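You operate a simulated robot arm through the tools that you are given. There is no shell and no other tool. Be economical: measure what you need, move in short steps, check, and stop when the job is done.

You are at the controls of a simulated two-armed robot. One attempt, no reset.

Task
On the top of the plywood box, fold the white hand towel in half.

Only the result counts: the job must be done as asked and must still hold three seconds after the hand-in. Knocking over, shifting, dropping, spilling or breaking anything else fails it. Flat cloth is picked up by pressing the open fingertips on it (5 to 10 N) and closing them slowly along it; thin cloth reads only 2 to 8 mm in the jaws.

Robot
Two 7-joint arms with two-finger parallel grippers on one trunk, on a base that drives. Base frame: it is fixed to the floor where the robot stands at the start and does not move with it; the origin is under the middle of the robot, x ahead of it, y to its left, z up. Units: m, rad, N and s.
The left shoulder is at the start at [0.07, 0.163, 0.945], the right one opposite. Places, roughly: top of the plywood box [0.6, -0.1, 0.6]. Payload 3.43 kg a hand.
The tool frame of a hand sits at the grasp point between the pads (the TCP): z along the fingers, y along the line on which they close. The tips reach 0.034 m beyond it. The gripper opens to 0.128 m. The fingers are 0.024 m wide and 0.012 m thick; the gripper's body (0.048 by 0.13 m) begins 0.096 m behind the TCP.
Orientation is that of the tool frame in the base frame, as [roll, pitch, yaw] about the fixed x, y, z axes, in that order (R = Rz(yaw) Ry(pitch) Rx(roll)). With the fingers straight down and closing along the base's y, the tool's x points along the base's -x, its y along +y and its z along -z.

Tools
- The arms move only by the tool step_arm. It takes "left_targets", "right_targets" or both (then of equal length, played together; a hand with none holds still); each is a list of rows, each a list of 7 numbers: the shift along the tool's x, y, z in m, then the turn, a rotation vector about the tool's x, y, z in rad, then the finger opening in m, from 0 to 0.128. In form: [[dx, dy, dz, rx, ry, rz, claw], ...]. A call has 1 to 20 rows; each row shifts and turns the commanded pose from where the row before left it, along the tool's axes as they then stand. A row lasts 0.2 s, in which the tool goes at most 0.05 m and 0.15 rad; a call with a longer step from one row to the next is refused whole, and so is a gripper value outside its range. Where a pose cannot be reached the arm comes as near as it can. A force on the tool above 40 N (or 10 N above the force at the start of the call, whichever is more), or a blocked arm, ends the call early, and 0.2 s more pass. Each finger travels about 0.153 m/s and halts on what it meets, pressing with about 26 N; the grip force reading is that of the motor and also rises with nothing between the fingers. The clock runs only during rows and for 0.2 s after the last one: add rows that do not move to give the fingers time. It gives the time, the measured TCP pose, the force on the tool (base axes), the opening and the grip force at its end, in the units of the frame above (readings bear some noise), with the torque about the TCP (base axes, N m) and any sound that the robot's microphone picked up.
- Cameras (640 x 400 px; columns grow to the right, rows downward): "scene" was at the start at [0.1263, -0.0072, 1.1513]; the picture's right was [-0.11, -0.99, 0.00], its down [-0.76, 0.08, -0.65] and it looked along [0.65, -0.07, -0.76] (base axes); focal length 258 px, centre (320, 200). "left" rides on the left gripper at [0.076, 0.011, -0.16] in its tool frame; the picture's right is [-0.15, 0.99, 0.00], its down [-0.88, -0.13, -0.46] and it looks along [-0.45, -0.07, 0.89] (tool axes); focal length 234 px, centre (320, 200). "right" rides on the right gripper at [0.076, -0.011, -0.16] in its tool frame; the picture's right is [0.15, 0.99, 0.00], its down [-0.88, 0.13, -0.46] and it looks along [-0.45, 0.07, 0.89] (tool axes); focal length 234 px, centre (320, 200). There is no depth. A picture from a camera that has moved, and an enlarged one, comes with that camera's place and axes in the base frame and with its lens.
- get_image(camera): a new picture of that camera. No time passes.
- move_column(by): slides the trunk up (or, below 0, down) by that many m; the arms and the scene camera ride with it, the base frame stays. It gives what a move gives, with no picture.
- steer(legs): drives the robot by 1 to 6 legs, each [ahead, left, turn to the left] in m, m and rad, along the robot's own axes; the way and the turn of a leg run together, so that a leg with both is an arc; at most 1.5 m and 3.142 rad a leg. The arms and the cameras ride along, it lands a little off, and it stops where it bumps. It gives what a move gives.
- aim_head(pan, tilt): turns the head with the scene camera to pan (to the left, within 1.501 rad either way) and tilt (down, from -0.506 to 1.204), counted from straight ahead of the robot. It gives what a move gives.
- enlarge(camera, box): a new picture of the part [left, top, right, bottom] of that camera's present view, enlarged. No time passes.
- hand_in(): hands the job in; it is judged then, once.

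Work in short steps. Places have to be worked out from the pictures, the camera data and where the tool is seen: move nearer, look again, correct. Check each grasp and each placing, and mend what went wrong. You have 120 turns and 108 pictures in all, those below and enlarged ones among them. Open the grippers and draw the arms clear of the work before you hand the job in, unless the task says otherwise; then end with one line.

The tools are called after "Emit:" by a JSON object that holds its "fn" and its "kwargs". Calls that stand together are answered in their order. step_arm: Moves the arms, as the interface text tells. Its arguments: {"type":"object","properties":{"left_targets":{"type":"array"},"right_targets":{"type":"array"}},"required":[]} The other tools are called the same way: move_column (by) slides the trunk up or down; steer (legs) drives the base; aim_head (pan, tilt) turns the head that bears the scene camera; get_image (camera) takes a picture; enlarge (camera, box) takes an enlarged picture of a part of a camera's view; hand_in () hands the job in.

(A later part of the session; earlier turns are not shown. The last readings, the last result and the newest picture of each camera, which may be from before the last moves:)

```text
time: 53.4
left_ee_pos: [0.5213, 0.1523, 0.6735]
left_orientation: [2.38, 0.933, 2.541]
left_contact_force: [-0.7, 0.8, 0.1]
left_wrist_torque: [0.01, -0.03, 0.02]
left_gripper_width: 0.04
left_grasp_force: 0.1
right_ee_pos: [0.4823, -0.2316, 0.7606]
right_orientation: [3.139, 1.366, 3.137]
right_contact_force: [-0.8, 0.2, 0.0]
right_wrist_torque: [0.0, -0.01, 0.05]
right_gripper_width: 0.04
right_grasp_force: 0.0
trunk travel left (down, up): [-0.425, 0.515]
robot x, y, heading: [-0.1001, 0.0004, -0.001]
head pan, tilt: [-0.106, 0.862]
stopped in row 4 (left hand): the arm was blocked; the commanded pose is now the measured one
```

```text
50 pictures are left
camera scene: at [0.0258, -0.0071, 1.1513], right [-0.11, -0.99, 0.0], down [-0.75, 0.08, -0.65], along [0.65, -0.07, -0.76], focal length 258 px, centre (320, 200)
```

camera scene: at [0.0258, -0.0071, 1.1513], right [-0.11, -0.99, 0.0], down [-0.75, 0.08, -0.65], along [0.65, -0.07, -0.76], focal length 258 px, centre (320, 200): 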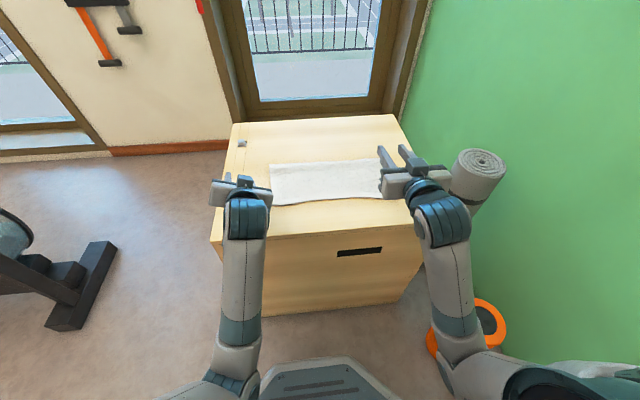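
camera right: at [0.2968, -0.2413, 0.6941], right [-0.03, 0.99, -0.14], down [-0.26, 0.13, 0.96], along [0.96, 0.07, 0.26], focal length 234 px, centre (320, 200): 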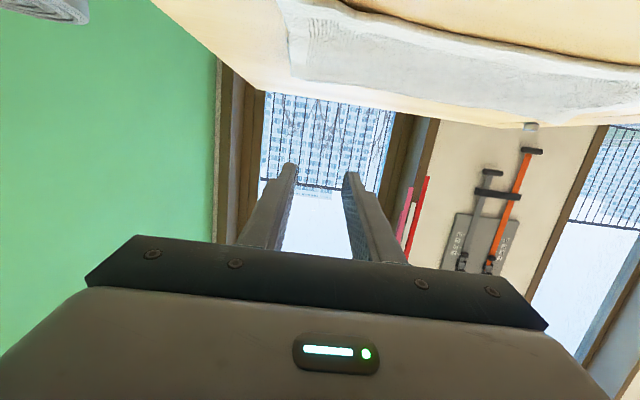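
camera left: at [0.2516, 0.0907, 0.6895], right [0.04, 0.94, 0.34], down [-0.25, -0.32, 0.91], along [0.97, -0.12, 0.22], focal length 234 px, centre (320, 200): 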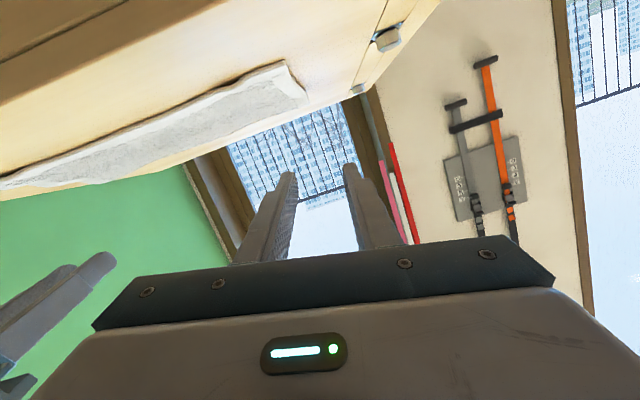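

The left elbow is tucked close to the robot's base. I'll raise the trunk, which lifts both hands clear, before reorienting.

Emit:
{"fn": "move_column", "kwargs": {"by": 0.15}}

Emit:
{"fn": "step_arm", "kwargs": {"right_targets": [[0, 0, 0.02, 0, 0.1, 0, 0.04], [0, 0, 0.02, 0, 0.1, 0, 0.04], [0, 0, 0.02, 0, 0.1, 0, 0.04], [0, 0, 0, 0, 0, 0, 0.04]], "left_targets": [[-0.02, 0.02, 0.02, 0, 0.05, 0, 0.04], [-0.02, 0.02, 0.02, 0, 0.1, 0, 0.04], [-0.02, 0, 0.02, 0, 0.1, 0, 0.04], [0, 0, 0, 0, 0, 0, 0.04]]}}

Emit:
{"fn": "get_image", "kwargs": {"camera": "scene"}}

```text
time: 55.1
left_ee_pos: [0.5215, 0.1516, 0.8232]
left_orientation: [2.381, 0.934, 2.543]
left_contact_force: [0.0, -0.3, -0.4]
left_wrist_torque: [0.01, 0.0, 0.04]
left_gripper_width: 0.0397
left_grasp_force: 0.1
right_ee_pos: [0.4824, -0.2316, 0.9119]
right_orientation: [3.142, 1.364, 3.139]
right_contact_force: [0.0, 0.3, -0.7]
right_wrist_torque: [0.0, -0.01, 0.0]
right_gripper_width: 0.04
right_grasp_force: 0.0
trunk travel left (down, up): [-0.575, 0.365]
robot x, y, heading: [-0.1002, 0.0018, -0.003]
head pan, tilt: [-0.106, 0.862]
```

```text
time: 56.1
left_ee_pos: [0.6029, 0.1906, 0.8593]
left_orientation: [2.543, 0.736, 2.776]
left_contact_force: [0.5, 0.0, -0.3]
left_wrist_torque: [0.02, -0.01, 0.04]
left_gripper_width: 0.04
left_grasp_force: 0.0
right_ee_pos: [0.5395, -0.2315, 0.8933]
right_orientation: [-3.141, 1.065, 3.14]
right_contact_force: [-1.1, 0.6, 0.3]
right_wrist_torque: [0.02, 0.01, 0.0]
right_gripper_width: 0.04
right_grasp_force: 0.0
trunk travel left (down, up): [-0.575, 0.365]
robot x, y, heading: [-0.102, 0.0, -0.003]
head pan, tilt: [-0.106, 0.862]
```

```text
49 pictures are left
camera scene: at [0.0249, -0.0071, 1.3014], right [-0.11, -0.99, 0.0], down [-0.75, 0.08, -0.65], along [0.65, -0.07, -0.76], focal length 258 px, centre (320, 200)
```

scene: 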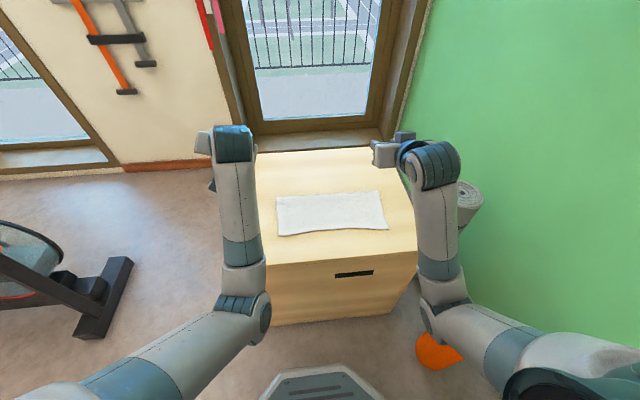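

Both arms are free now. I'll rotate both hands back to pointing straight down.

Emit:
{"fn": "step_arm", "kwargs": {"left_targets": [[0, 0, 0, 0.054, 0.1005, -0.015, 0.04], [0, 0, 0, 0.054, 0.1005, -0.015, 0.04], [0, 0, 0, 0.054, 0.1005, -0.015, 0.04], [0, 0, 0, 0.054, 0.1005, -0.015, 0.04], [0, 0, 0, 0.054, 0.1005, -0.015, 0.04], [0, 0, 0, 0.054, 0.1005, -0.015, 0.04], [0, 0, 0, 0.054, 0.1005, -0.015, 0.04], [0, 0, 0, 0.054, 0.1005, -0.015, 0.04], [0, 0, 0, 0, 0, 0, 0.04]], "right_targets": [[0, 0, 0, 0, 0.133, 0, 0.04], [0, 0, 0, 0, 0.133, 0, 0.04], [0, 0, 0, 0, 0.133, 0, 0.04], [0, 0, 0, 0, 0.133, 0, 0.04], [0, 0, 0, 0, 0.133, 0, 0.04], [0, 0, 0, 0, 0.133, 0, 0.04], [0, 0, 0, 0, 0.133, 0, 0.04], [0, 0, 0, 0, 0.133, 0, 0.04], [0, 0, 0, 0, 0, 0, 0.04]]}}

Emit:
{"fn": "get_image", "kwargs": {"camera": "scene"}}

```text
time: 58.1
left_ee_pos: [0.6401, 0.197, 0.8368]
left_orientation: [-3.132, -0.002, 3.135]
left_contact_force: [0.5, -0.9, -0.1]
left_wrist_torque: [0.01, 0.01, -0.04]
left_gripper_width: 0.0398
left_grasp_force: 0.2
left hand out of reach, approached as far as the arm can: row 5, 6, 7, 8
right_ee_pos: [0.5386, -0.2324, 0.8935]
right_orientation: [3.141, 0.0, 3.139]
right_contact_force: [-0.7, -0.5, 0.9]
right_wrist_torque: [0.0, 0.02, -0.05]
right_gripper_width: 0.0397
right_grasp_force: 0.0
trunk travel left (down, up): [-0.575, 0.365]
robot x, y, heading: [-0.1013, 0.0019, 0.002]
head pan, tilt: [-0.106, 0.862]
```

```text
48 pictures are left
camera scene: at [0.0256, -0.0077, 1.3013], right [-0.11, -0.99, 0.0], down [-0.75, 0.08, -0.65], along [0.65, -0.07, -0.76], focal length 258 px, centre (320, 200)
```

scene: 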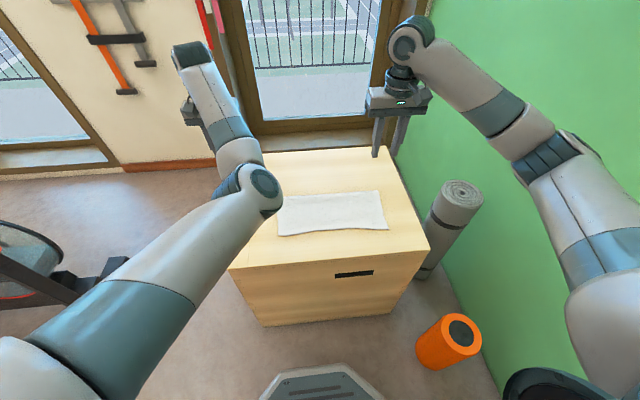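

The left arm's elbow has swung inward. I'll move that hand toward its starting pose to see whether the elbow returns outward.

Emit:
{"fn": "step_arm", "kwargs": {"left_targets": [[0.025, 0, -0.025, 0, 0, 0, 0.04], [0.025, 0, -0.025, 0, 0, 0, 0.04], [0.025, 0, -0.025, 0, 0, 0, 0.04], [0.025, 0, -0.025, 0, 0, 0, 0.04], [0.025, 0, -0.025, 0, 0, 0, 0.04], [0.025, 0, -0.025, 0, 0, 0, 0.04], [0, 0, 0, 0, 0, 0, 0.04]]}}

Emit:
{"fn": "get_image", "kwargs": {"camera": "scene"}}

```text
time: 59.8
left_ee_pos: [0.6243, 0.2752, 0.9567]
left_orientation: [-3.132, -0.003, 3.136]
left_contact_force: [0.0, 0.4, 0.7]
left_wrist_torque: [-0.01, -0.01, 0.04]
left_gripper_width: 0.04
left_grasp_force: 0.0
left hand out of reach, approached as far as the arm can: row 1, 2, 3, 4, 5, 6
right_ee_pos: [0.5399, -0.232, 0.894]
right_orientation: [3.141, 0.0, 3.138]
right_contact_force: [-0.7, -0.5, 0.1]
right_wrist_torque: [0.0, -0.01, 0.0]
right_gripper_width: 0.04
right_grasp_force: 0.0
trunk travel left (down, up): [-0.575, 0.365]
robot x, y, heading: [-0.1001, 0.0005, 0.001]
head pan, tilt: [-0.106, 0.862]
```

```text
47 pictures are left
camera scene: at [0.0266, -0.0073, 1.3012], right [-0.11, -0.99, 0.0], down [-0.76, 0.08, -0.65], along [0.65, -0.07, -0.76], focal length 258 px, centre (320, 200)
```

scene: 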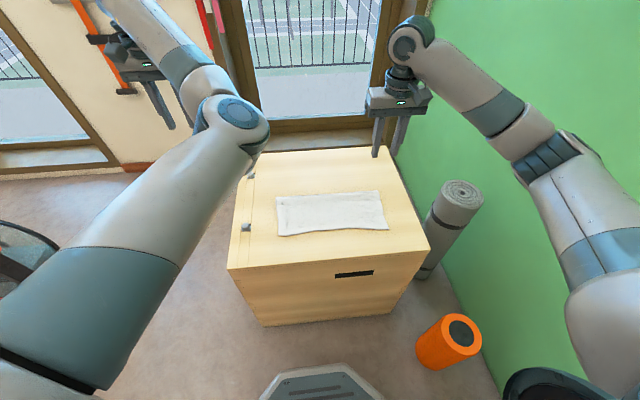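

The left arm is still in a cramped elbow-in posture. I'll extend it out to the left, clear of everything, to let the elbow unwind.

Emit:
{"fn": "step_arm", "kwargs": {"left_targets": [[-0.015, 0.045, 0, 0, 0, 0, 0.04], [-0.015, 0.045, 0, 0, 0, 0, 0.04], [-0.015, 0.045, 0, 0, 0, 0, 0.04], [-0.015, 0.045, 0, 0, 0, 0, 0.04], [-0.015, 0.045, 0, 0, 0, 0, 0.04], [-0.015, 0.045, 0, 0, 0, 0, 0.04], [-0.015, 0.045, 0, 0, 0, 0, 0.04], [-0.015, 0.045, 0, 0, 0, 0, 0.04], [0, 0, 0, 0, 0, 0, 0.04]]}}

Emit:
{"fn": "aim_head", "kwargs": {"pan": 0.4, "tilt": 0.7}}

Emit:
{"fn": "get_image", "kwargs": {"camera": "scene"}}

```text
time: 61.8
left_ee_pos: [0.658, 0.5659, 0.9326]
left_orientation: [-3.133, -0.003, 3.137]
left_contact_force: [0.5, -0.8, 0.0]
left_wrist_torque: [-0.03, 0.02, -0.05]
left_gripper_width: 0.0399
left_grasp_force: 0.1
left hand out of reach, approached as far as the arm can: row 5, 6, 7, 8
right_ee_pos: [0.5394, -0.231, 0.8931]
right_orientation: [-3.142, 0.001, 3.14]
right_contact_force: [0.2, -0.3, -0.2]
right_wrist_torque: [0.01, 0.0, 0.01]
right_gripper_width: 0.0401
right_grasp_force: 0.1
trunk travel left (down, up): [-0.575, 0.365]
robot x, y, heading: [-0.0999, 0.0017, -0.008]
head pan, tilt: [-0.106, 0.862]
```

```text
time: 62.7
left_ee_pos: [0.6589, 0.5661, 0.933]
left_orientation: [-3.135, -0.001, 3.136]
left_contact_force: [0.0, -0.4, 0.7]
left_wrist_torque: [0.02, 0.03, -0.01]
left_gripper_width: 0.04
left_grasp_force: 0.1
right_ee_pos: [0.5403, -0.2308, 0.8942]
right_orientation: [3.141, 0.0, 3.14]
right_contact_force: [-0.3, 0.1, 0.1]
right_wrist_torque: [0.02, -0.02, -0.03]
right_gripper_width: 0.0399
right_grasp_force: 0.1
trunk travel left (down, up): [-0.575, 0.365]
robot x, y, heading: [-0.1005, 0.0019, 0.002]
head pan, tilt: [0.4, 0.7]
```

```text
46 pictures are left
camera scene: at [0.0273, 0.0342, 1.3144], right [0.39, -0.92, 0.0], down [-0.59, -0.25, -0.76], along [0.7, 0.3, -0.64], focal length 258 px, centre (320, 200)
```

scene: 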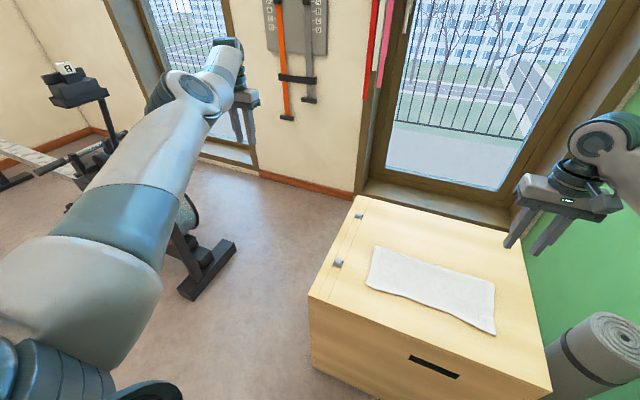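

The arm is now nearly straight, with the elbow no longer inward. I'll bring the hand back toward the box.

Emit:
{"fn": "step_arm", "kwargs": {"left_targets": [[-0.005, -0.0375, 0.0125, 0, 0, 0, 0.04], [-0.005, -0.0375, 0.0125, 0, 0, 0, 0.04], [-0.005, -0.0375, 0.0125, 0, 0, 0, 0.04], [-0.005, -0.0375, 0.0125, 0, 0, 0, 0.04], [-0.005, -0.0375, 0.0125, 0, 0, 0, 0.04], [-0.005, -0.0375, 0.0125, 0, 0, 0, 0.04], [-0.005, -0.0375, 0.0125, 0, 0, 0, 0.04], [-0.005, -0.0375, 0.0125, 0, 0, 0, 0.04], [0, 0, 0, 0, 0, 0, 0.04]]}}

Emit:
{"fn": "get_image", "kwargs": {"camera": "scene"}}

```text
time: 64.7
left_ee_pos: [0.7344, 0.2781, 0.8385]
left_orientation: [-3.132, -0.006, 3.134]
left_contact_force: [-0.1, 0.9, -1.0]
left_wrist_torque: [-0.01, -0.01, 0.01]
left_gripper_width: 0.0397
left_grasp_force: 0.1
left hand out of reach, approached as far as the arm can: row 1, 2, 3, 4, 5
right_ee_pos: [0.539, -0.2303, 0.894]
right_orientation: [-3.141, 0.0, 3.14]
right_contact_force: [0.0, 0.3, -0.3]
right_wrist_torque: [0.0, 0.0, 0.0]
right_gripper_width: 0.0397
right_grasp_force: 0.1
trunk travel left (down, up): [-0.575, 0.365]
robot x, y, heading: [-0.1006, -0.0001, 0.005]
head pan, tilt: [0.4, 0.7]
```

```text
45 pictures are left
camera scene: at [0.027, 0.0351, 1.3145], right [0.39, -0.92, 0.0], down [-0.59, -0.25, -0.76], along [0.7, 0.3, -0.64], focal length 258 px, centre (320, 200)
```

scene: 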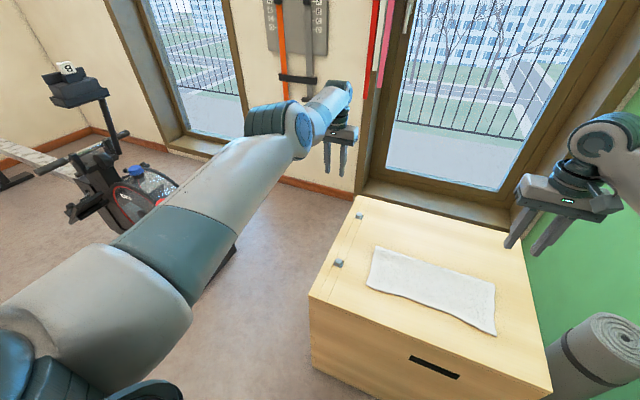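

The elbow now sits up, in a usable posture. I'll retract toward the hover above the towel's left corner and check.

Emit:
{"fn": "step_arm", "kwargs": {"left_targets": [[0.02, -0.02, 0, 0, 0, 0, 0.04], [0.02, -0.02, 0, 0, 0, 0, 0.04], [0.02, -0.02, 0, 0, 0, 0, 0.04], [0.02, -0.02, 0, 0, 0, 0, 0.04], [0.02, -0.02, 0, 0, 0, 0, 0.04], [0.02, -0.02, 0, 0, 0, 0, 0.04], [0, 0, 0, 0, 0, 0, 0.04]]}}

Emit:
{"fn": "get_image", "kwargs": {"camera": "scene"}}

```text
time: 66.3
left_ee_pos: [0.7296, 0.1543, 0.8359]
left_orientation: [-3.133, -0.004, 3.134]
left_contact_force: [0.0, 0.3, -0.2]
left_wrist_torque: [-0.03, 0.0, 0.0]
left_gripper_width: 0.0398
left_grasp_force: 0.1
left hand out of reach, approached as far as the arm can: row 1, 2, 3, 4, 5, 6
right_ee_pos: [0.5393, -0.2315, 0.8937]
right_orientation: [3.141, -0.002, 3.14]
right_contact_force: [0.2, -0.4, 0.1]
right_wrist_torque: [0.03, -0.02, 0.03]
right_gripper_width: 0.04
right_grasp_force: 0.1
trunk travel left (down, up): [-0.575, 0.365]
robot x, y, heading: [-0.1032, -0.0012, 0.002]
head pan, tilt: [0.4, 0.7]
```

```text
44 pictures are left
camera scene: at [0.0273, 0.0347, 1.3145], right [0.39, -0.92, 0.0], down [-0.59, -0.25, -0.76], along [0.7, 0.3, -0.64], focal length 258 px, centre (320, 200)
```

scene: 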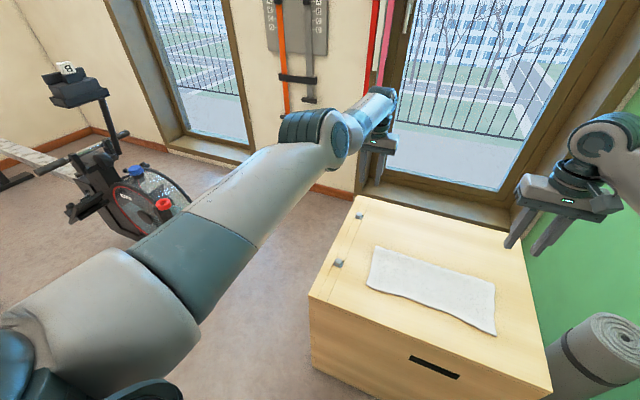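

The left hand won't come nearer than x≈0.73, so some wrist or elbow joint is at its limit. I'll test whether yawing the tool frees it.

Emit:
{"fn": "step_arm", "kwargs": {"left_targets": [[0, 0, 0, 0, 0, 0.14, 0.04], [0, 0, 0, 0, 0, 0.14, 0.04], [0, 0, 0, 0, 0, 0.14, 0.04], [0, 0, 0, 0, 0, 0.14, 0.04], [0, 0, 0, 0, 0, 0, 0.04], [0, 0, 0, 0, 0, 0, 0.04]]}}

Emit:
{"fn": "get_image", "kwargs": {"camera": "scene"}}

```text
time: 67.7
left_ee_pos: [0.7313, 0.1531, 0.8368]
left_orientation: [-3.134, 0.006, 2.576]
left_contact_force: [0.3, 0.2, -0.4]
left_wrist_torque: [0.01, 0.01, 0.01]
left_gripper_width: 0.04
left_grasp_force: 0.1
right_ee_pos: [0.5396, -0.2317, 0.8932]
right_orientation: [-3.14, -0.002, 3.141]
right_contact_force: [0.3, -0.6, -0.4]
right_wrist_torque: [0.02, 0.04, -0.06]
right_gripper_width: 0.0398
right_grasp_force: 0.1
trunk travel left (down, up): [-0.575, 0.365]
robot x, y, heading: [-0.0982, -0.0009, 0.001]
head pan, tilt: [0.4, 0.7]
```

```text
43 pictures are left
camera scene: at [0.0273, 0.0342, 1.3145], right [0.39, -0.92, 0.0], down [-0.59, -0.25, -0.76], along [0.7, 0.3, -0.64], focal length 258 px, centre (320, 200)
```

scene: 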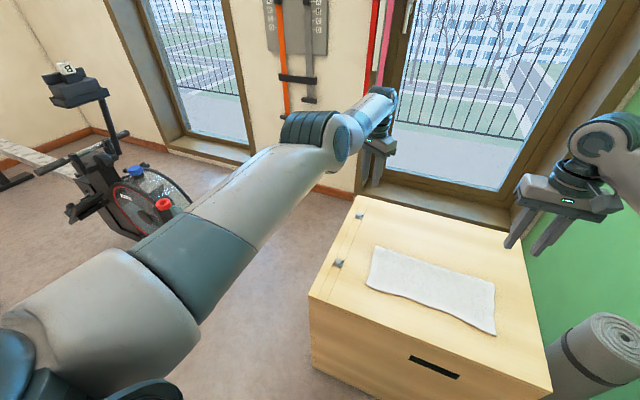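

Yaw turns freely, so the limit is elsewhere. I'll undo the yaw, then try rising before retracting.

Emit:
{"fn": "step_arm", "kwargs": {"left_targets": [[0, 0, -0.03, 0, 0, -0.14, 0.04], [0, 0, -0.03, 0, 0, -0.14, 0.04], [0, 0, -0.03, 0, 0, -0.14, 0.04], [0, 0, -0.03, 0, 0, -0.14, 0.04], [0.03, 0, -0.03, 0, 0, 0, 0.04], [0.03, 0, -0.03, 0, 0, 0, 0.04], [0.04, 0, -0.02, 0, 0, 0, 0.04], [0.04, 0, 0, 0, 0, 0, 0.04], [0.04, 0, 0, 0, 0, 0, 0.04], [0.04, 0, 0, 0, 0, 0, 0.04], [0, 0, 0, 0, 0, 0, 0.04]]}}

Emit:
{"fn": "get_image", "kwargs": {"camera": "scene"}}

```text
time: 70.1
left_ee_pos: [0.665, 0.1882, 1.0544]
left_orientation: [-3.13, -0.003, 3.134]
left_contact_force: [0.5, -0.5, -0.3]
left_wrist_torque: [-0.01, 0.03, -0.03]
left_gripper_width: 0.0398
left_grasp_force: 0.1
left hand out of reach, approached as far as the arm can: row 4, 6, 7, 8, 9, 10
right_ee_pos: [0.5394, -0.2309, 0.8928]
right_orientation: [3.141, 0.0, -3.142]
right_contact_force: [-0.2, -0.2, -0.8]
right_wrist_torque: [-0.01, -0.01, 0.0]
right_gripper_width: 0.0397
right_grasp_force: 0.1
trunk travel left (down, up): [-0.575, 0.365]
robot x, y, heading: [-0.0993, -0.0015, 0.001]
head pan, tilt: [0.4, 0.7]
```

```text
42 pictures are left
camera scene: at [0.0275, 0.0345, 1.3144], right [0.39, -0.92, 0.0], down [-0.59, -0.25, -0.76], along [0.7, 0.3, -0.64], focal length 258 px, centre (320, 200)
```

scene: 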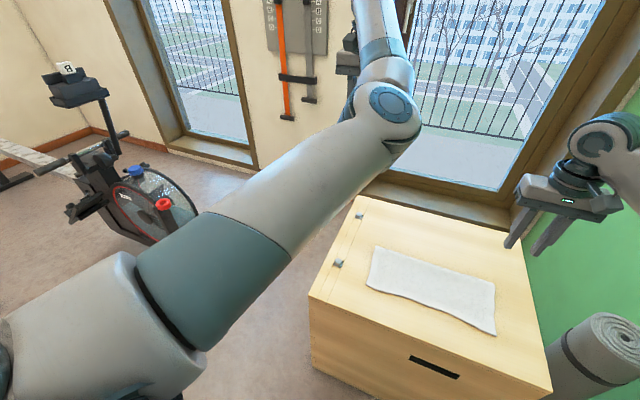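

The elbow bends inward here: it went outward → down → inward when I raised the tucked hand. I'll retrace that route backwards, with the trunk still high so the box is well clear.

Emit:
{"fn": "step_arm", "kwargs": {"left_targets": [[0.005, 0.002, 0.043, 0, 0, 0, 0.04], [0.005, 0.002, 0.043, 0, 0, 0, 0.04], [0.005, 0.002, 0.043, 0, 0, 0, 0.04], [0.005, 0.002, 0.043, 0, 0, 0, 0.04], [0.005, 0.002, 0.043, 0, 0, 0, 0.04], [0, 0, 0, -0.054, -0.1005, 0.015, 0.04], [0, 0, 0, -0.054, -0.1005, 0.015, 0.04], [0, 0, 0, -0.054, -0.1005, 0.015, 0.04], [0, 0, 0, -0.054, -0.1005, 0.015, 0.04], [0, 0, 0, -0.054, -0.1005, 0.015, 0.04], [0, 0, 0, -0.054, -0.1005, 0.015, 0.04], [0.01, 0, -0.01, -0.054, -0.1005, 0.015, 0.04], [0.01, 0, -0.01, -0.054, -0.1005, 0.015, 0.04], [0, 0, 0, 0, 0, 0, 0.04]]}}

Emit:
{"fn": "get_image", "kwargs": {"camera": "scene"}}

```text
time: 73.3
left_ee_pos: [0.6245, 0.2988, 0.8678]
left_orientation: [2.398, 0.729, 2.747]
left_contact_force: [-0.6, 0.3, 0.3]
left_wrist_torque: [-0.01, 0.04, -0.02]
left_gripper_width: 0.04
left_grasp_force: 0.1
left hand out of reach, approached as far as the arm can: row 1, 2
right_ee_pos: [0.5387, -0.2303, 0.8944]
right_orientation: [3.14, 0.0, 3.14]
right_contact_force: [-0.2, 0.0, -0.2]
right_wrist_torque: [0.0, 0.0, 0.0]
right_gripper_width: 0.04
right_grasp_force: 0.1
trunk travel left (down, up): [-0.575, 0.365]
robot x, y, heading: [-0.0984, 0.0038, -0.001]
head pan, tilt: [0.4, 0.7]
stopped in row 14 (left hand): the arm was blocked; the commanded pose is now the measured one
```

```text
41 pictures are left
camera scene: at [0.0271, 0.0346, 1.3145], right [0.39, -0.92, 0.0], down [-0.59, -0.25, -0.76], along [0.7, 0.3, -0.64], focal length 258 px, centre (320, 200)
```

scene: 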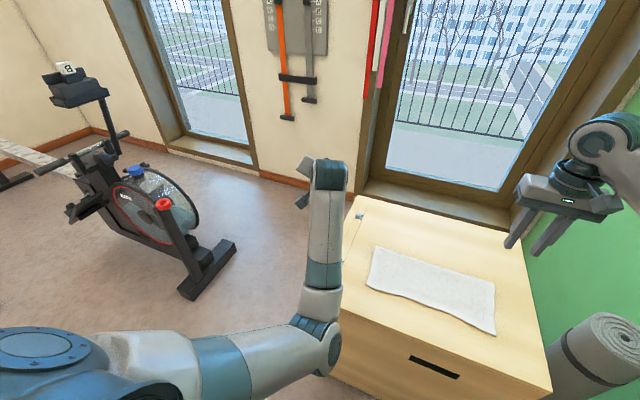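

The elbow is back down-low, so retracing works. I'll bring the hand inward and untwist it to a plain forward tilt of about 1.05 rad, which was a good posture earlier.

Emit:
{"fn": "step_arm", "kwargs": {"left_targets": [[0.0064, -0.029, -0.0194, 0.03, -0.014, -0.024, 0.04], [0.0064, -0.029, -0.0194, 0.03, -0.014, -0.024, 0.04], [0.0064, -0.029, -0.0194, 0.03, -0.014, -0.024, 0.04], [0.0064, -0.029, -0.0194, 0.03, -0.014, -0.024, 0.04], [0.0064, -0.029, -0.0194, 0.06, -0.029, -0.05, 0.04], [0.0064, -0.029, -0.0194, 0.06, -0.029, -0.05, 0.04], [0, -0.02, -0.01, 0.06, -0.029, -0.05, 0.04], [0, -0.02, -0.01, 0.06, -0.029, -0.05, 0.04], [0, 0, 0, 0.06, -0.029, -0.05, 0.04], [0, 0, 0, 0, 0, 0, 0.04]]}}

Emit:
{"fn": "get_image", "kwargs": {"camera": "scene"}}

```text
time: 74.1
left_ee_pos: [0.593, 0.2991, 0.8761]
left_orientation: [2.29, 0.781, 2.717]
left_contact_force: [0.4, -0.4, 0.0]
left_wrist_torque: [0.0, -0.02, -0.01]
left_gripper_width: 0.0398
left_grasp_force: 0.0
right_ee_pos: [0.5391, -0.2321, 0.8928]
right_orientation: [3.14, -0.001, 3.14]
right_contact_force: [-0.4, -0.7, 0.3]
right_wrist_torque: [-0.01, -0.01, 0.0]
right_gripper_width: 0.04
right_grasp_force: 0.1
trunk travel left (down, up): [-0.575, 0.365]
robot x, y, heading: [-0.0976, 0.0005, 0.002]
head pan, tilt: [0.4, 0.7]
stopped in row 3 (left hand): the arm was blocked; the commanded pose is now the measured one
```

```text
40 pictures are left
camera scene: at [0.027, 0.0342, 1.3145], right [0.39, -0.92, 0.0], down [-0.59, -0.25, -0.76], along [0.7, 0.3, -0.64], focal length 258 px, centre (320, 200)
```

scene: 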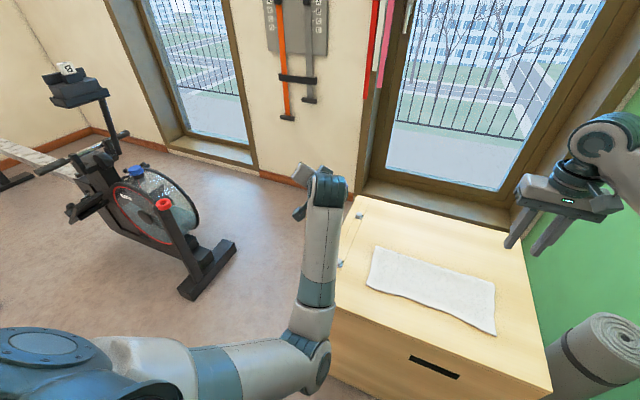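

The left arm keeps jamming. The right arm alone can finish the remaining job by re-laying the top edge corner by corner, so I'll park the left hand out to the left, well clear.

Emit:
{"fn": "step_arm", "kwargs": {"left_targets": [[0.0115, 0.033, 0.019, 0, 0, 0, 0.04], [0.0115, 0.033, 0.019, 0, 0, 0, 0.04], [0.0115, 0.033, 0.019, 0, 0, 0, 0.04], [0.0115, 0.033, 0.019, 0, 0, 0, 0.04], [0.0115, 0.033, 0.019, 0, 0, 0, 0.04], [0.0115, 0.033, 0.019, 0, 0, 0, 0.04], [0, 0, 0, 0, 0, 0, 0.04]]}}

Emit:
{"fn": "get_image", "kwargs": {"camera": "scene"}}

```text
time: 75.7
left_ee_pos: [0.5925, 0.5366, 0.877]
left_orientation: [2.293, 0.783, 2.717]
left_contact_force: [-0.2, -0.7, 0.9]
left_wrist_torque: [0.04, 0.0, 0.0]
left_gripper_width: 0.0397
left_grasp_force: 0.0
right_ee_pos: [0.5406, -0.232, 0.8931]
right_orientation: [3.141, 0.0, 3.14]
right_contact_force: [-1.1, 0.1, -0.6]
right_wrist_torque: [0.01, 0.03, -0.06]
right_gripper_width: 0.04
right_grasp_force: 0.2
trunk travel left (down, up): [-0.575, 0.365]
robot x, y, heading: [-0.1011, -0.0027, 0.003]
head pan, tilt: [0.4, 0.7]
```

```text
39 pictures are left
camera scene: at [0.0273, 0.0335, 1.3145], right [0.39, -0.92, 0.0], down [-0.59, -0.25, -0.76], along [0.7, 0.3, -0.64], focal length 258 px, centre (320, 200)
```

scene: 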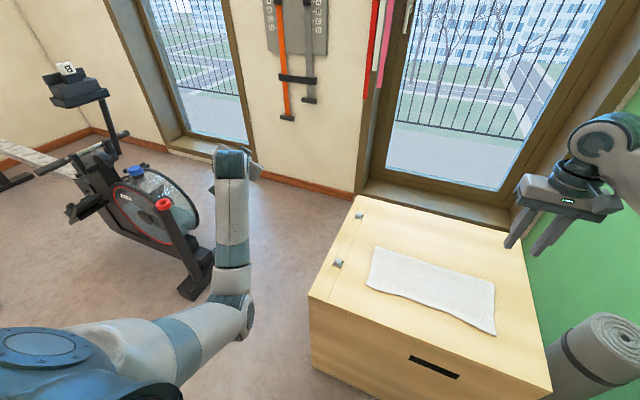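

The left arm is clear. With space around it, I'll make one attempt at untwisting it here.

Emit:
{"fn": "step_arm", "kwargs": {"left_targets": [[0, 0, 0, 0.108, 0.022, -0.056, 0.04], [0, 0, 0, 0.108, 0.022, -0.056, 0.04], [0, 0, 0, 0.108, 0.022, -0.056, 0.04], [0, 0, 0, 0.108, 0.022, -0.056, 0.04], [0, 0, 0, 0.108, 0.022, -0.056, 0.04], [0, 0, 0, 0, 0, 0, 0.04]]}}

Emit:
{"fn": "get_image", "kwargs": {"camera": "scene"}}

```text
time: 77.1
left_ee_pos: [0.5901, 0.536, 0.8781]
left_orientation: [-3.14, 0.799, -3.14]
left_contact_force: [0.1, 0.4, -0.1]
left_wrist_torque: [0.0, -0.03, 0.0]
left_gripper_width: 0.0398
left_grasp_force: 0.1
right_ee_pos: [0.5392, -0.2314, 0.8936]
right_orientation: [-3.141, 0.0, 3.14]
right_contact_force: [0.4, 0.0, -0.6]
right_wrist_torque: [0.01, 0.03, -0.02]
right_gripper_width: 0.04
right_grasp_force: 0.1
trunk travel left (down, up): [-0.575, 0.365]
robot x, y, heading: [-0.1019, -0.0026, -0.0]
head pan, tilt: [0.4, 0.7]
```

```text
38 pictures are left
camera scene: at [0.0272, 0.034, 1.3145], right [0.39, -0.92, 0.0], down [-0.59, -0.25, -0.76], along [0.7, 0.3, -0.64], focal length 258 px, centre (320, 200)
```

scene: 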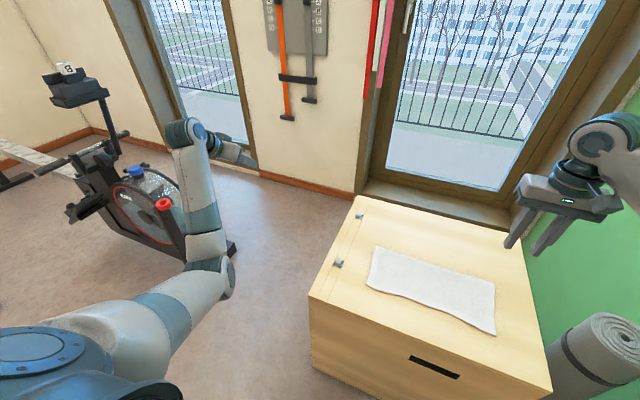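

It's untwisted at 0.8 rad tilt and the elbow is moving outward. I'll bring the hand inward at this tilt.

Emit:
{"fn": "step_arm", "kwargs": {"left_targets": [[0, -0.04, 0, 0, 0, 0, 0.04], [0, -0.04, 0, 0, 0, 0, 0.04], [0, -0.04, 0, 0, 0, 0, 0.04], [0, -0.04, 0, 0, 0, 0, 0.04], [0, -0.04, 0, 0, 0, 0, 0.04], [0, -0.04, 0, 0, 0, 0, 0.04], [0, -0.04, 0, 0, 0, 0, 0.04], [0, 0, 0, 0, 0, 0, 0.04]]}}

Emit:
{"fn": "get_image", "kwargs": {"camera": "scene"}}

```text
time: 78.9
left_ee_pos: [0.5895, 0.2564, 0.8769]
left_orientation: [-3.141, 0.798, -3.141]
left_contact_force: [0.8, 0.3, 0.3]
left_wrist_torque: [0.01, 0.0, 0.01]
left_gripper_width: 0.0401
left_grasp_force: 0.0
right_ee_pos: [0.5389, -0.2302, 0.894]
right_orientation: [3.141, 0.001, 3.139]
right_contact_force: [-0.4, 0.1, -0.6]
right_wrist_torque: [-0.01, 0.0, 0.03]
right_gripper_width: 0.0403
right_grasp_force: 0.0
trunk travel left (down, up): [-0.575, 0.365]
robot x, y, heading: [-0.1017, 0.0004, -0.002]
head pan, tilt: [0.4, 0.7]
```

```text
37 pictures are left
camera scene: at [0.0271, 0.0351, 1.3145], right [0.39, -0.92, 0.0], down [-0.59, -0.25, -0.76], along [0.7, 0.3, -0.64], focal length 258 px, centre (320, 200)
```

scene: 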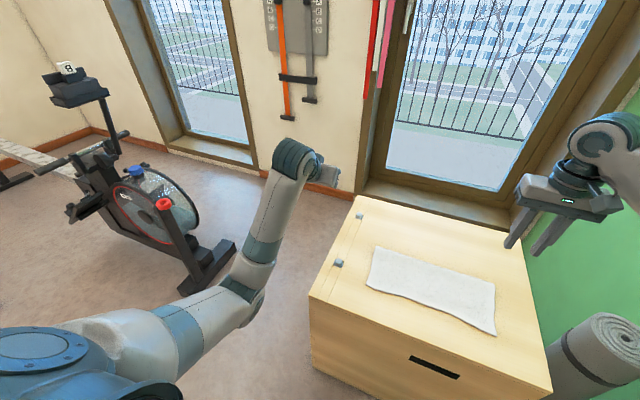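

The left arm is in a good posture again. I'll finish moving it inward and turn the tool straight down.

Emit:
{"fn": "step_arm", "kwargs": {"left_targets": [[0, -0.037, 0, 0, 0, 0, 0.04], [0, -0.037, 0, 0, 0, 0, 0.04], [0, -0.037, 0, 0, 0, 0, 0.04], [0, -0.037, 0, 0, 0, 0, 0.04], [0, -0.037, 0, 0, 0, 0, 0.04], [0, -0.037, 0, 0, 0, 0, 0.04], [0, 0, 0, 0, 0.133, 0, 0.04], [0, 0, 0, 0, 0.133, 0, 0.04], [0, 0, 0, 0, 0.133, 0, 0.04], [0, 0, 0, 0, 0.133, 0, 0.04], [0, 0, 0, 0, 0.133, 0, 0.04], [0, 0, 0, 0, 0.133, 0, 0.04], [0, 0, 0, 0, 0, 0, 0.04]]}}

Emit:
{"fn": "aim_head", "kwargs": {"pan": -0.106, "tilt": 0.862}}

Emit:
{"fn": "get_image", "kwargs": {"camera": "scene"}}

```text
time: 81.7
left_ee_pos: [0.6549, 0.0273, 0.8327]
left_orientation: [3.139, -0.001, -3.14]
left_contact_force: [-0.4, -0.6, -0.8]
left_wrist_torque: [0.01, -0.01, -0.01]
left_gripper_width: 0.0396
left_grasp_force: 0.0
left hand out of reach, approached as far as the arm can: row 9, 10, 11, 12
right_ee_pos: [0.5396, -0.2323, 0.8945]
right_orientation: [-3.141, 0.001, 3.14]
right_contact_force: [1.0, 0.3, -0.8]
right_wrist_torque: [0.01, -0.01, -0.01]
right_gripper_width: 0.0398
right_grasp_force: 0.1
trunk travel left (down, up): [-0.575, 0.365]
robot x, y, heading: [-0.1006, 0.0001, 0.006]
head pan, tilt: [0.4, 0.7]
```

```text
time: 82.6
left_ee_pos: [0.6548, 0.0281, 0.8331]
left_orientation: [-3.141, 0.001, -3.14]
left_contact_force: [0.5, -0.5, -0.5]
left_wrist_torque: [0.01, -0.04, 0.0]
left_gripper_width: 0.0398
left_grasp_force: 0.1
right_ee_pos: [0.5401, -0.2318, 0.8932]
right_orientation: [-3.141, 0.0, 3.14]
right_contact_force: [-0.6, -0.1, 0.2]
right_wrist_torque: [-0.02, 0.02, 0.01]
right_gripper_width: 0.04
right_grasp_force: 0.0
trunk travel left (down, up): [-0.575, 0.365]
robot x, y, heading: [-0.0995, 0.0029, -0.001]
head pan, tilt: [-0.106, 0.862]
```

```text
36 pictures are left
camera scene: at [0.0262, -0.007, 1.3013], right [-0.1, -0.99, 0.0], down [-0.76, 0.08, -0.65], along [0.65, -0.07, -0.76], focal length 258 px, centre (320, 200)
```

scene: 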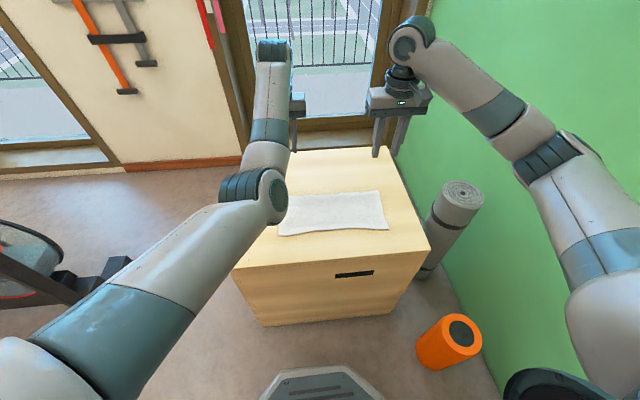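

The elbow came up rather than out. The right arm untilted fine at |y|≈0.23 and x≈0.54, so I'll reverse this and untilt the left at the mirrored place.

Emit:
{"fn": "step_arm", "kwargs": {"left_targets": [[0, 0, 0, 0, -0.133, 0, 0.04], [0, 0, 0, 0, -0.133, 0, 0.04], [0.01, 0, -0.01, 0, -0.133, 0, 0.04], [0.01, 0, -0.01, 0, -0.133, 0, 0.04], [0.01, 0, -0.02, 0, -0.133, 0, 0.04], [0.01, 0, -0.02, 0, -0.133, 0, 0.04], [0, 0.04, -0.01, 0, 0, 0, 0.04], [0, 0.04, -0.01, 0, 0, 0, 0.04], [0, 0.04, 0, 0, 0, 0, 0.04], [0, 0.04, 0, 0, 0, 0, 0.04], [0, 0.04, 0, 0, 0, 0, 0.04], [0, 0, 0, 0, -0.133, 0, 0.04], [0, 0, 0, 0, -0.133, 0, 0.04], [0, 0, 0, 0, 0, 0, 0.04]]}}

Emit:
{"fn": "get_image", "kwargs": {"camera": "scene"}}

```text
time: 85.6
left_ee_pos: [0.5763, 0.2282, 0.8815]
left_orientation: [3.139, 1.064, -3.141]
left_contact_force: [-0.2, -0.5, -0.2]
left_wrist_torque: [-0.01, -0.02, 0.02]
left_gripper_width: 0.0396
left_grasp_force: 0.0
right_ee_pos: [0.5389, -0.231, 0.8937]
right_orientation: [-3.142, 0.0, 3.14]
right_contact_force: [-0.1, -1.0, -0.6]
right_wrist_torque: [-0.01, 0.0, 0.01]
right_gripper_width: 0.0398
right_grasp_force: 0.0
trunk travel left (down, up): [-0.575, 0.365]
robot x, y, heading: [-0.1031, -0.0005, -0.0]
head pan, tilt: [-0.106, 0.862]
```

```text
35 pictures are left
camera scene: at [0.0263, -0.0074, 1.3012], right [-0.11, -0.99, 0.0], down [-0.76, 0.08, -0.65], along [0.65, -0.07, -0.76], focal length 258 px, centre (320, 200)
```

scene: 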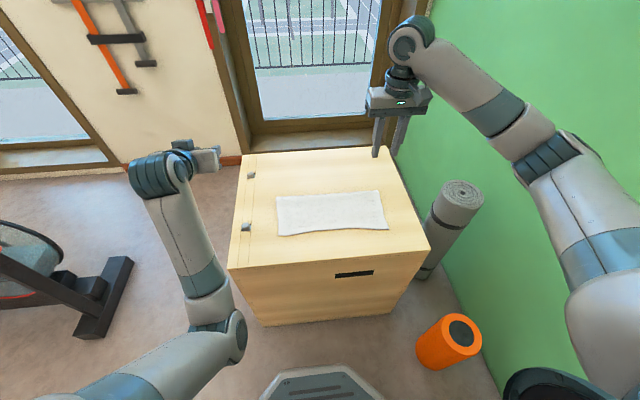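

The elbow is still more inward than on the right arm. If the hand points inward (to the right), the elbow should be forced outward, so I'll yaw the tilted hand 0.8 rad to the right.

Emit:
{"fn": "step_arm", "kwargs": {"left_targets": [[0, 0, 0, 0.117, 0, 0.065, 0.04], [0, 0, 0, 0.117, 0, 0.065, 0.04], [0, 0, 0, 0.117, 0, 0.065, 0.04], [0, 0, 0, 0.117, 0, 0.065, 0.04], [0, 0, 0, 0.117, 0, 0.065, 0.04], [0, 0, 0, 0.117, 0, 0.065, 0.04], [0, 0, 0, 0, 0, 0, 0.04]]}}

Emit:
{"fn": "get_image", "kwargs": {"camera": "scene"}}

```text
time: 87.2
left_ee_pos: [0.5755, 0.2289, 0.8802]
left_orientation: [-3.14, 1.062, 2.339]
left_contact_force: [-0.8, -0.2, -0.2]
left_wrist_torque: [0.04, -0.01, 0.02]
left_gripper_width: 0.0398
left_grasp_force: 0.0
right_ee_pos: [0.5396, -0.2311, 0.8935]
right_orientation: [-3.142, 0.002, 3.14]
right_contact_force: [-0.3, 0.0, 0.2]
right_wrist_torque: [0.0, 0.03, 0.01]
right_gripper_width: 0.0399
right_grasp_force: 0.1
trunk travel left (down, up): [-0.575, 0.365]
robot x, y, heading: [-0.101, -0.001, 0.001]
head pan, tilt: [-0.106, 0.862]
```

```text
34 pictures are left
camera scene: at [0.026, -0.0074, 1.3013], right [-0.11, -0.99, 0.0], down [-0.76, 0.08, -0.65], along [0.65, -0.07, -0.76], focal length 258 px, centre (320, 200)
```

scene: 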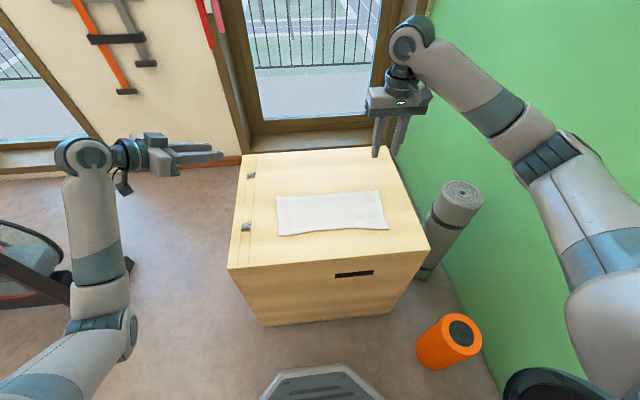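

That swung the elbow outward. I'll yaw a bit more, then untilt to fingers-down.

Emit:
{"fn": "step_arm", "kwargs": {"left_targets": [[0, 0, 0, 0.109, 0, 0.06, 0.04], [0, 0, 0, 0.109, 0, 0.06, 0.04], [0, 0, 0, 0.109, 0, 0.06, 0.04], [0, 0, 0, 0.109, 0, 0.06, 0.04], [0, 0, 0, 0, 0.133, 0, 0.04], [0, 0, 0, 0, 0.133, 0, 0.04], [0, 0, 0, 0, 0.133, 0, 0.04], [0, 0, 0, 0, 0.133, 0, 0.04], [0, 0, 0, 0, 0.133, 0, 0.04], [0, 0, 0, 0, 0.133, 0, 0.04], [0, 0, 0, 0, 0.133, 0, 0.04], [0, 0, 0, 0, 0.133, 0, 0.04], [0, 0, 0, 0, 0, 0, 0.04]]}}

Emit:
{"fn": "get_image", "kwargs": {"camera": "scene"}}

```text
time: 90.0
left_ee_pos: [0.5768, 0.2294, 0.8798]
left_orientation: [-3.137, -0.004, 1.845]
left_contact_force: [0.0, -0.2, 0.2]
left_wrist_torque: [-0.04, 0.0, 0.0]
left_gripper_width: 0.0398
left_grasp_force: 0.1
right_ee_pos: [0.5389, -0.2316, 0.8925]
right_orientation: [-3.141, -0.001, 3.141]
right_contact_force: [0.2, -0.1, -0.6]
right_wrist_torque: [-0.03, 0.0, -0.03]
right_gripper_width: 0.04
right_grasp_force: 0.0
trunk travel left (down, up): [-0.575, 0.365]
robot x, y, heading: [-0.1006, -0.002, 0.0]
head pan, tilt: [-0.106, 0.862]
```

```text
33 pictures are left
camera scene: at [0.0262, -0.0064, 1.3013], right [-0.11, -0.99, 0.0], down [-0.76, 0.08, -0.65], along [0.65, -0.07, -0.76], focal length 258 px, centre (320, 200)
```

scene: 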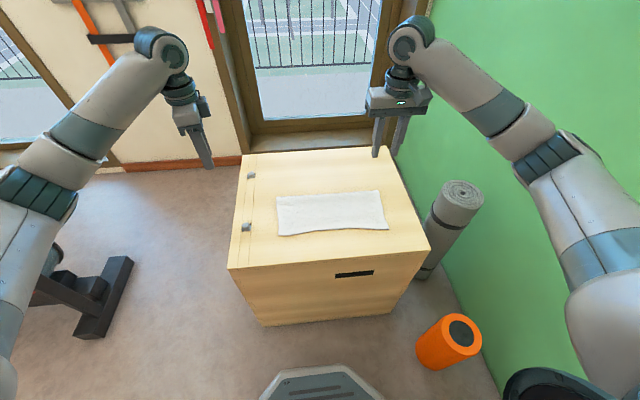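

The left arm now mirrors the right one. I'll yaw the hand back and lower the trunk to its original height.

Emit:
{"fn": "step_arm", "kwargs": {"left_targets": [[0, 0, 0, 0, 0, -0.144, 0.04], [0, 0, 0, 0, 0, -0.144, 0.04], [0, 0, 0, 0, 0, -0.144, 0.04], [0, 0, 0, 0, 0, -0.144, 0.04], [0, 0, 0, 0, 0, -0.144, 0.04], [0, 0, 0, 0, 0, -0.144, 0.04], [0, 0, 0, 0, 0, -0.144, 0.04], [0, 0, 0, 0, 0, -0.144, 0.04], [0, 0, 0, 0, 0, -0.144, 0.04], [0, 0, 0, 0, 0, 0, 0.04]]}}

Emit:
{"fn": "move_column", "kwargs": {"by": -0.15}}

Emit:
{"fn": "get_image", "kwargs": {"camera": "scene"}}

Emit:
{"fn": "get_image", "kwargs": {"camera": "right"}}

```text
time: 92.2
left_ee_pos: [0.5761, 0.2282, 0.8794]
left_orientation: [3.14, -0.002, 3.14]
left_contact_force: [-0.6, 0.2, -0.2]
left_wrist_torque: [0.01, 0.06, 0.0]
left_gripper_width: 0.04
left_grasp_force: 0.1
right_ee_pos: [0.5391, -0.2321, 0.8938]
right_orientation: [-3.141, 0.001, 3.14]
right_contact_force: [0.1, -1.0, 0.5]
right_wrist_torque: [0.03, -0.02, -0.01]
right_gripper_width: 0.0398
right_grasp_force: 0.2
trunk travel left (down, up): [-0.575, 0.365]
robot x, y, heading: [-0.1037, 0.0004, 0.001]
head pan, tilt: [-0.106, 0.862]
```

```text
time: 94.0
left_ee_pos: [0.5758, 0.2279, 0.7308]
left_orientation: [-3.141, -0.002, 3.139]
left_contact_force: [0.7, 0.1, -0.5]
left_wrist_torque: [0.04, 0.0, -0.02]
left_gripper_width: 0.0397
left_grasp_force: 0.0
right_ee_pos: [0.5381, -0.2323, 0.7436]
right_orientation: [3.14, -0.001, 3.14]
right_contact_force: [-0.2, -0.1, 0.5]
right_wrist_torque: [0.02, 0.03, 0.0]
right_gripper_width: 0.0395
right_grasp_force: 0.1
trunk travel left (down, up): [-0.425, 0.515]
robot x, y, heading: [-0.1014, -0.0019, 0.002]
head pan, tilt: [-0.106, 0.862]
```

```text
32 pictures are left
camera scene: at [0.0259, -0.007, 1.1514], right [-0.11, -0.99, 0.0], down [-0.76, 0.08, -0.65], along [0.65, -0.07, -0.76], focal length 258 px, centre (320, 200)
```

scene: 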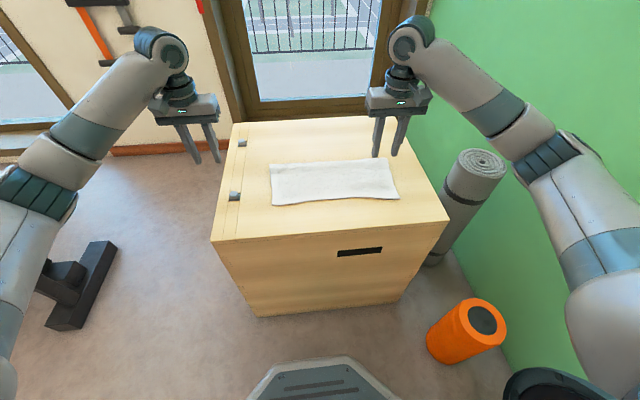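

```text
31 pictures are left
camera right: at [0.4631, -0.2417, 0.9025], right [-0.14, 0.99, 0.0], down [0.88, 0.13, 0.46], along [0.45, 0.07, -0.89], focal length 234 px, centre (320, 200)
```

right: 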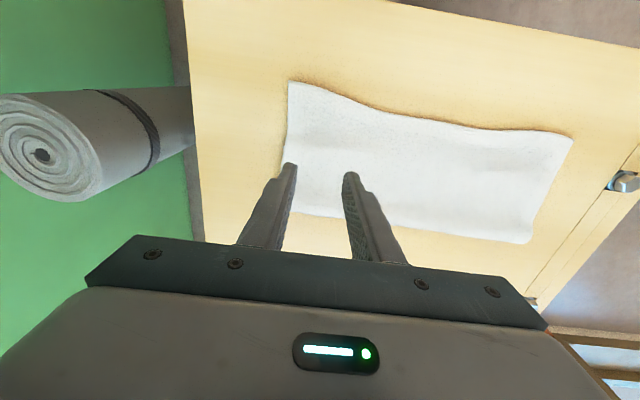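

The top edge runs from (0.482, 0.070) to (0.469, −0.273), lying as a single layer over bare wood. I'll hover over its two corners.

Emit:
{"fn": "step_arm", "kwargs": {"left_targets": [[0.0156, -0.039, 0.0102, 0, 0, 0, 0.04], [0.0156, -0.039, 0.0102, 0, 0, 0, 0.04], [0.0156, -0.039, 0.0102, 0, 0, 0, 0.04], [0.0156, -0.039, 0.0102, 0, 0, 0, 0.04], [0.0156, -0.039, 0.0102, 0, 0, 0, 0.04], [0, 0, 0, 0, 0, 0, 0.04]], "right_targets": [[0.01, -0.0008, 0.0127, 0, 0, 0, 0.04], [0.01, -0.0008, 0.0127, 0, 0, 0, 0.04], [0.01, -0.0008, 0.0127, 0, 0, 0, 0.04], [0.01, -0.0008, 0.0127, 0, 0, 0, 0.04], [0.01, -0.0008, 0.0127, 0, 0, 0, 0.04], [0, 0, 0, 0, 0, 0, 0.04]]}}

Emit:
{"fn": "get_image", "kwargs": {"camera": "left"}}

Emit:
{"fn": "get_image", "kwargs": {"camera": "right"}}

```text
time: 95.4
left_ee_pos: [0.4976, 0.0337, 0.6805]
left_orientation: [-3.141, 0.0, 3.137]
left_contact_force: [0.4, -0.3, -1.0]
left_wrist_torque: [0.01, 0.02, 0.0]
left_gripper_width: 0.0401
left_grasp_force: 0.0
right_ee_pos: [0.4908, -0.2338, 0.68]
right_orientation: [-3.141, 0.001, 3.138]
right_contact_force: [-0.1, 1.0, -0.2]
right_wrist_torque: [-0.01, -0.02, 0.02]
right_gripper_width: 0.0402
right_grasp_force: 0.1
trunk travel left (down, up): [-0.425, 0.515]
robot x, y, heading: [-0.1018, 0.0002, 0.002]
head pan, tilt: [-0.106, 0.862]
```

```text
30 pictures are left
camera left: at [0.4215, 0.046, 0.8414], right [0.15, 0.99, 0.0], down [0.88, -0.13, 0.45], along [0.45, -0.07, -0.89], focal length 234 px, centre (320, 200)
```

left: 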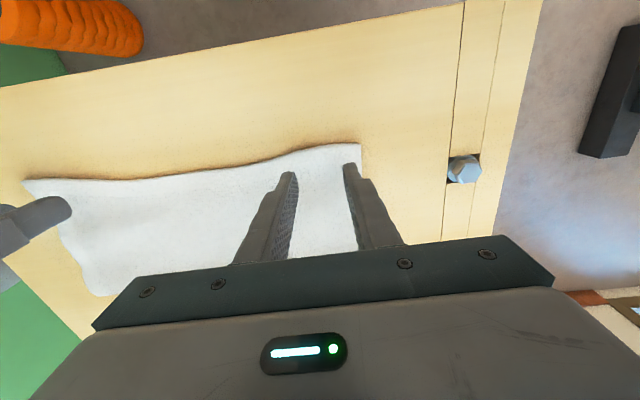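

```text
29 pictures are left
camera right: at [0.4132, -0.2452, 0.8388], right [-0.14, 0.99, 0.0], down [0.88, 0.13, 0.46], along [0.45, 0.07, -0.89], focal length 234 px, centre (320, 200)
```

right: 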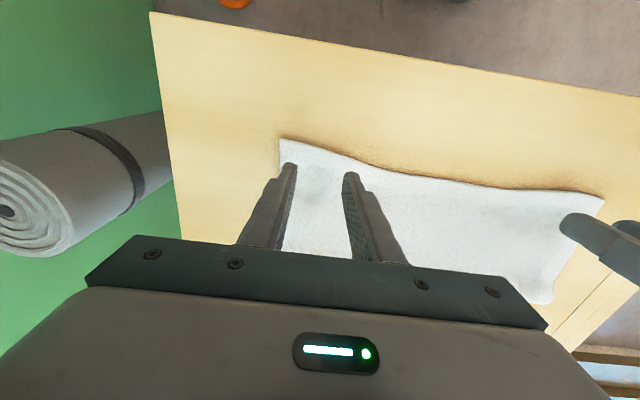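

Grip points are 15–18 mm inside the edge, which is good. Lowering to light contact.

Emit:
{"fn": "step_arm", "kwargs": {"left_targets": [[0, 0, 0.02, 0, 0, 0, 0.04], [0, 0, 0.01, 0, 0, 0, 0.04], [0, 0, 0.0035, 0, 0, 0, 0.04], [0, 0, 0, 0, 0, 0, 0.04]], "right_targets": [[0.003, 0, 0.02, 0, 0, 0, 0.04], [0, 0, 0.01, 0, 0, 0, 0.04], [0, 0, 0.0035, 0, 0, 0, 0.04], [0, 0, 0, 0, 0, 0, 0.04]]}}

```text
time: 96.4
left_ee_pos: [0.497, 0.0341, 0.6476]
left_orientation: [-3.14, 0.001, 3.137]
left_contact_force: [2.7, 0.5, 6.7]
left_wrist_torque: [0.04, -0.09, 0.0]
left_gripper_width: 0.0398
left_grasp_force: 0.0
right_ee_pos: [0.4852, -0.2347, 0.6467]
right_orientation: [-3.14, 0.003, 3.141]
right_contact_force: [2.8, -2.3, 8.7]
right_wrist_torque: [-0.07, -0.07, 0.02]
right_gripper_width: 0.04
right_grasp_force: 0.1
trunk travel left (down, up): [-0.425, 0.515]
robot x, y, heading: [-0.1005, -0.0049, -0.0]
head pan, tilt: [-0.106, 0.862]
```

Pressing at 7–9 N, so I'll close slowly.

Emit:
{"fn": "step_arm", "kwargs": {"left_targets": [[0, 0, 0, 0, 0, 0, 0.036], [0, -0.0005, 0, 0, 0, 0, 0.032], [0, -0.0005, 0, 0, 0, 0, 0.028], [0, -0.0005, 0, 0, 0, 0, 0.024], [0, -0.0005, 0, 0, 0, 0, 0.02], [0, -0.0005, 0, 0, 0, 0, 0.016], [0, -0.0005, 0, 0, 0, 0, 0.012], [0, 0, 0, 0, 0, 0, 0.008], [0, 0, 0, 0, 0, 0, 0.004], [0, 0, 0, 0, 0, 0, 0], [0, 0, 0, 0, 0, 0, 0], [0, 0, 0, 0, 0, 0, 0]], "right_targets": [[0, 0, 0, 0, 0, 0, 0.036], [0, 0.0005, 0, 0, 0, 0, 0.032], [0, 0.0005, 0, 0, 0, 0, 0.028], [0, 0.0005, 0, 0, 0, 0, 0.024], [0, 0.0005, 0, 0, 0, 0, 0.02], [0, 0.0005, 0, 0, 0, 0, 0.016], [0, 0.0005, 0, 0, 0, 0, 0.012], [0, 0, 0, 0, 0, 0, 0.008], [0, 0, 0, 0, 0, 0, 0.004], [0, 0, 0, 0, 0, 0, 0], [0, 0, 0, 0, 0, 0, 0], [0, 0, 0, 0, 0, 0, 0]]}}

Emit:
{"fn": "get_image", "kwargs": {"camera": "left"}}

```text
time: 99.0
left_ee_pos: [0.4958, 0.0301, 0.6474]
left_orientation: [-3.139, -0.001, 3.138]
left_contact_force: [-0.8, -4.5, 7.2]
left_wrist_torque: [-0.2, 0.01, -0.04]
left_gripper_width: 0.0043
left_grasp_force: 25.9
right_ee_pos: [0.4853, -0.2313, 0.6476]
right_orientation: [-3.141, 0.001, 3.139]
right_contact_force: [0.1, 4.6, 9.8]
right_wrist_torque: [0.16, -0.02, 0.02]
right_gripper_width: 0.0047
right_grasp_force: 26.2
trunk travel left (down, up): [-0.425, 0.515]
robot x, y, heading: [-0.1002, 0.0006, 0.002]
head pan, tilt: [-0.106, 0.862]
```

```text
28 pictures are left
camera left: at [0.4192, 0.043, 0.8083], right [0.15, 0.99, 0.0], down [0.88, -0.13, 0.46], along [0.45, -0.07, -0.89], focal length 234 px, centre (320, 200)
```

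left: 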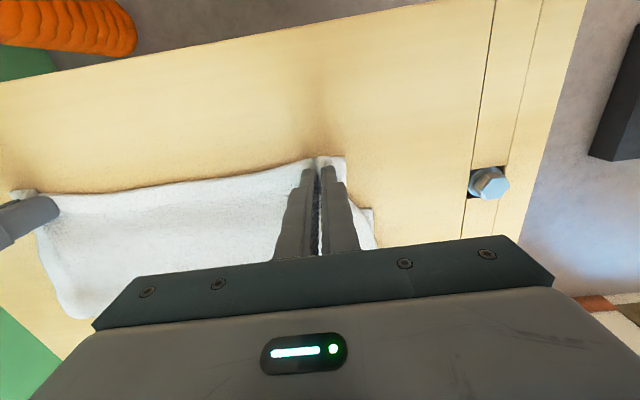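

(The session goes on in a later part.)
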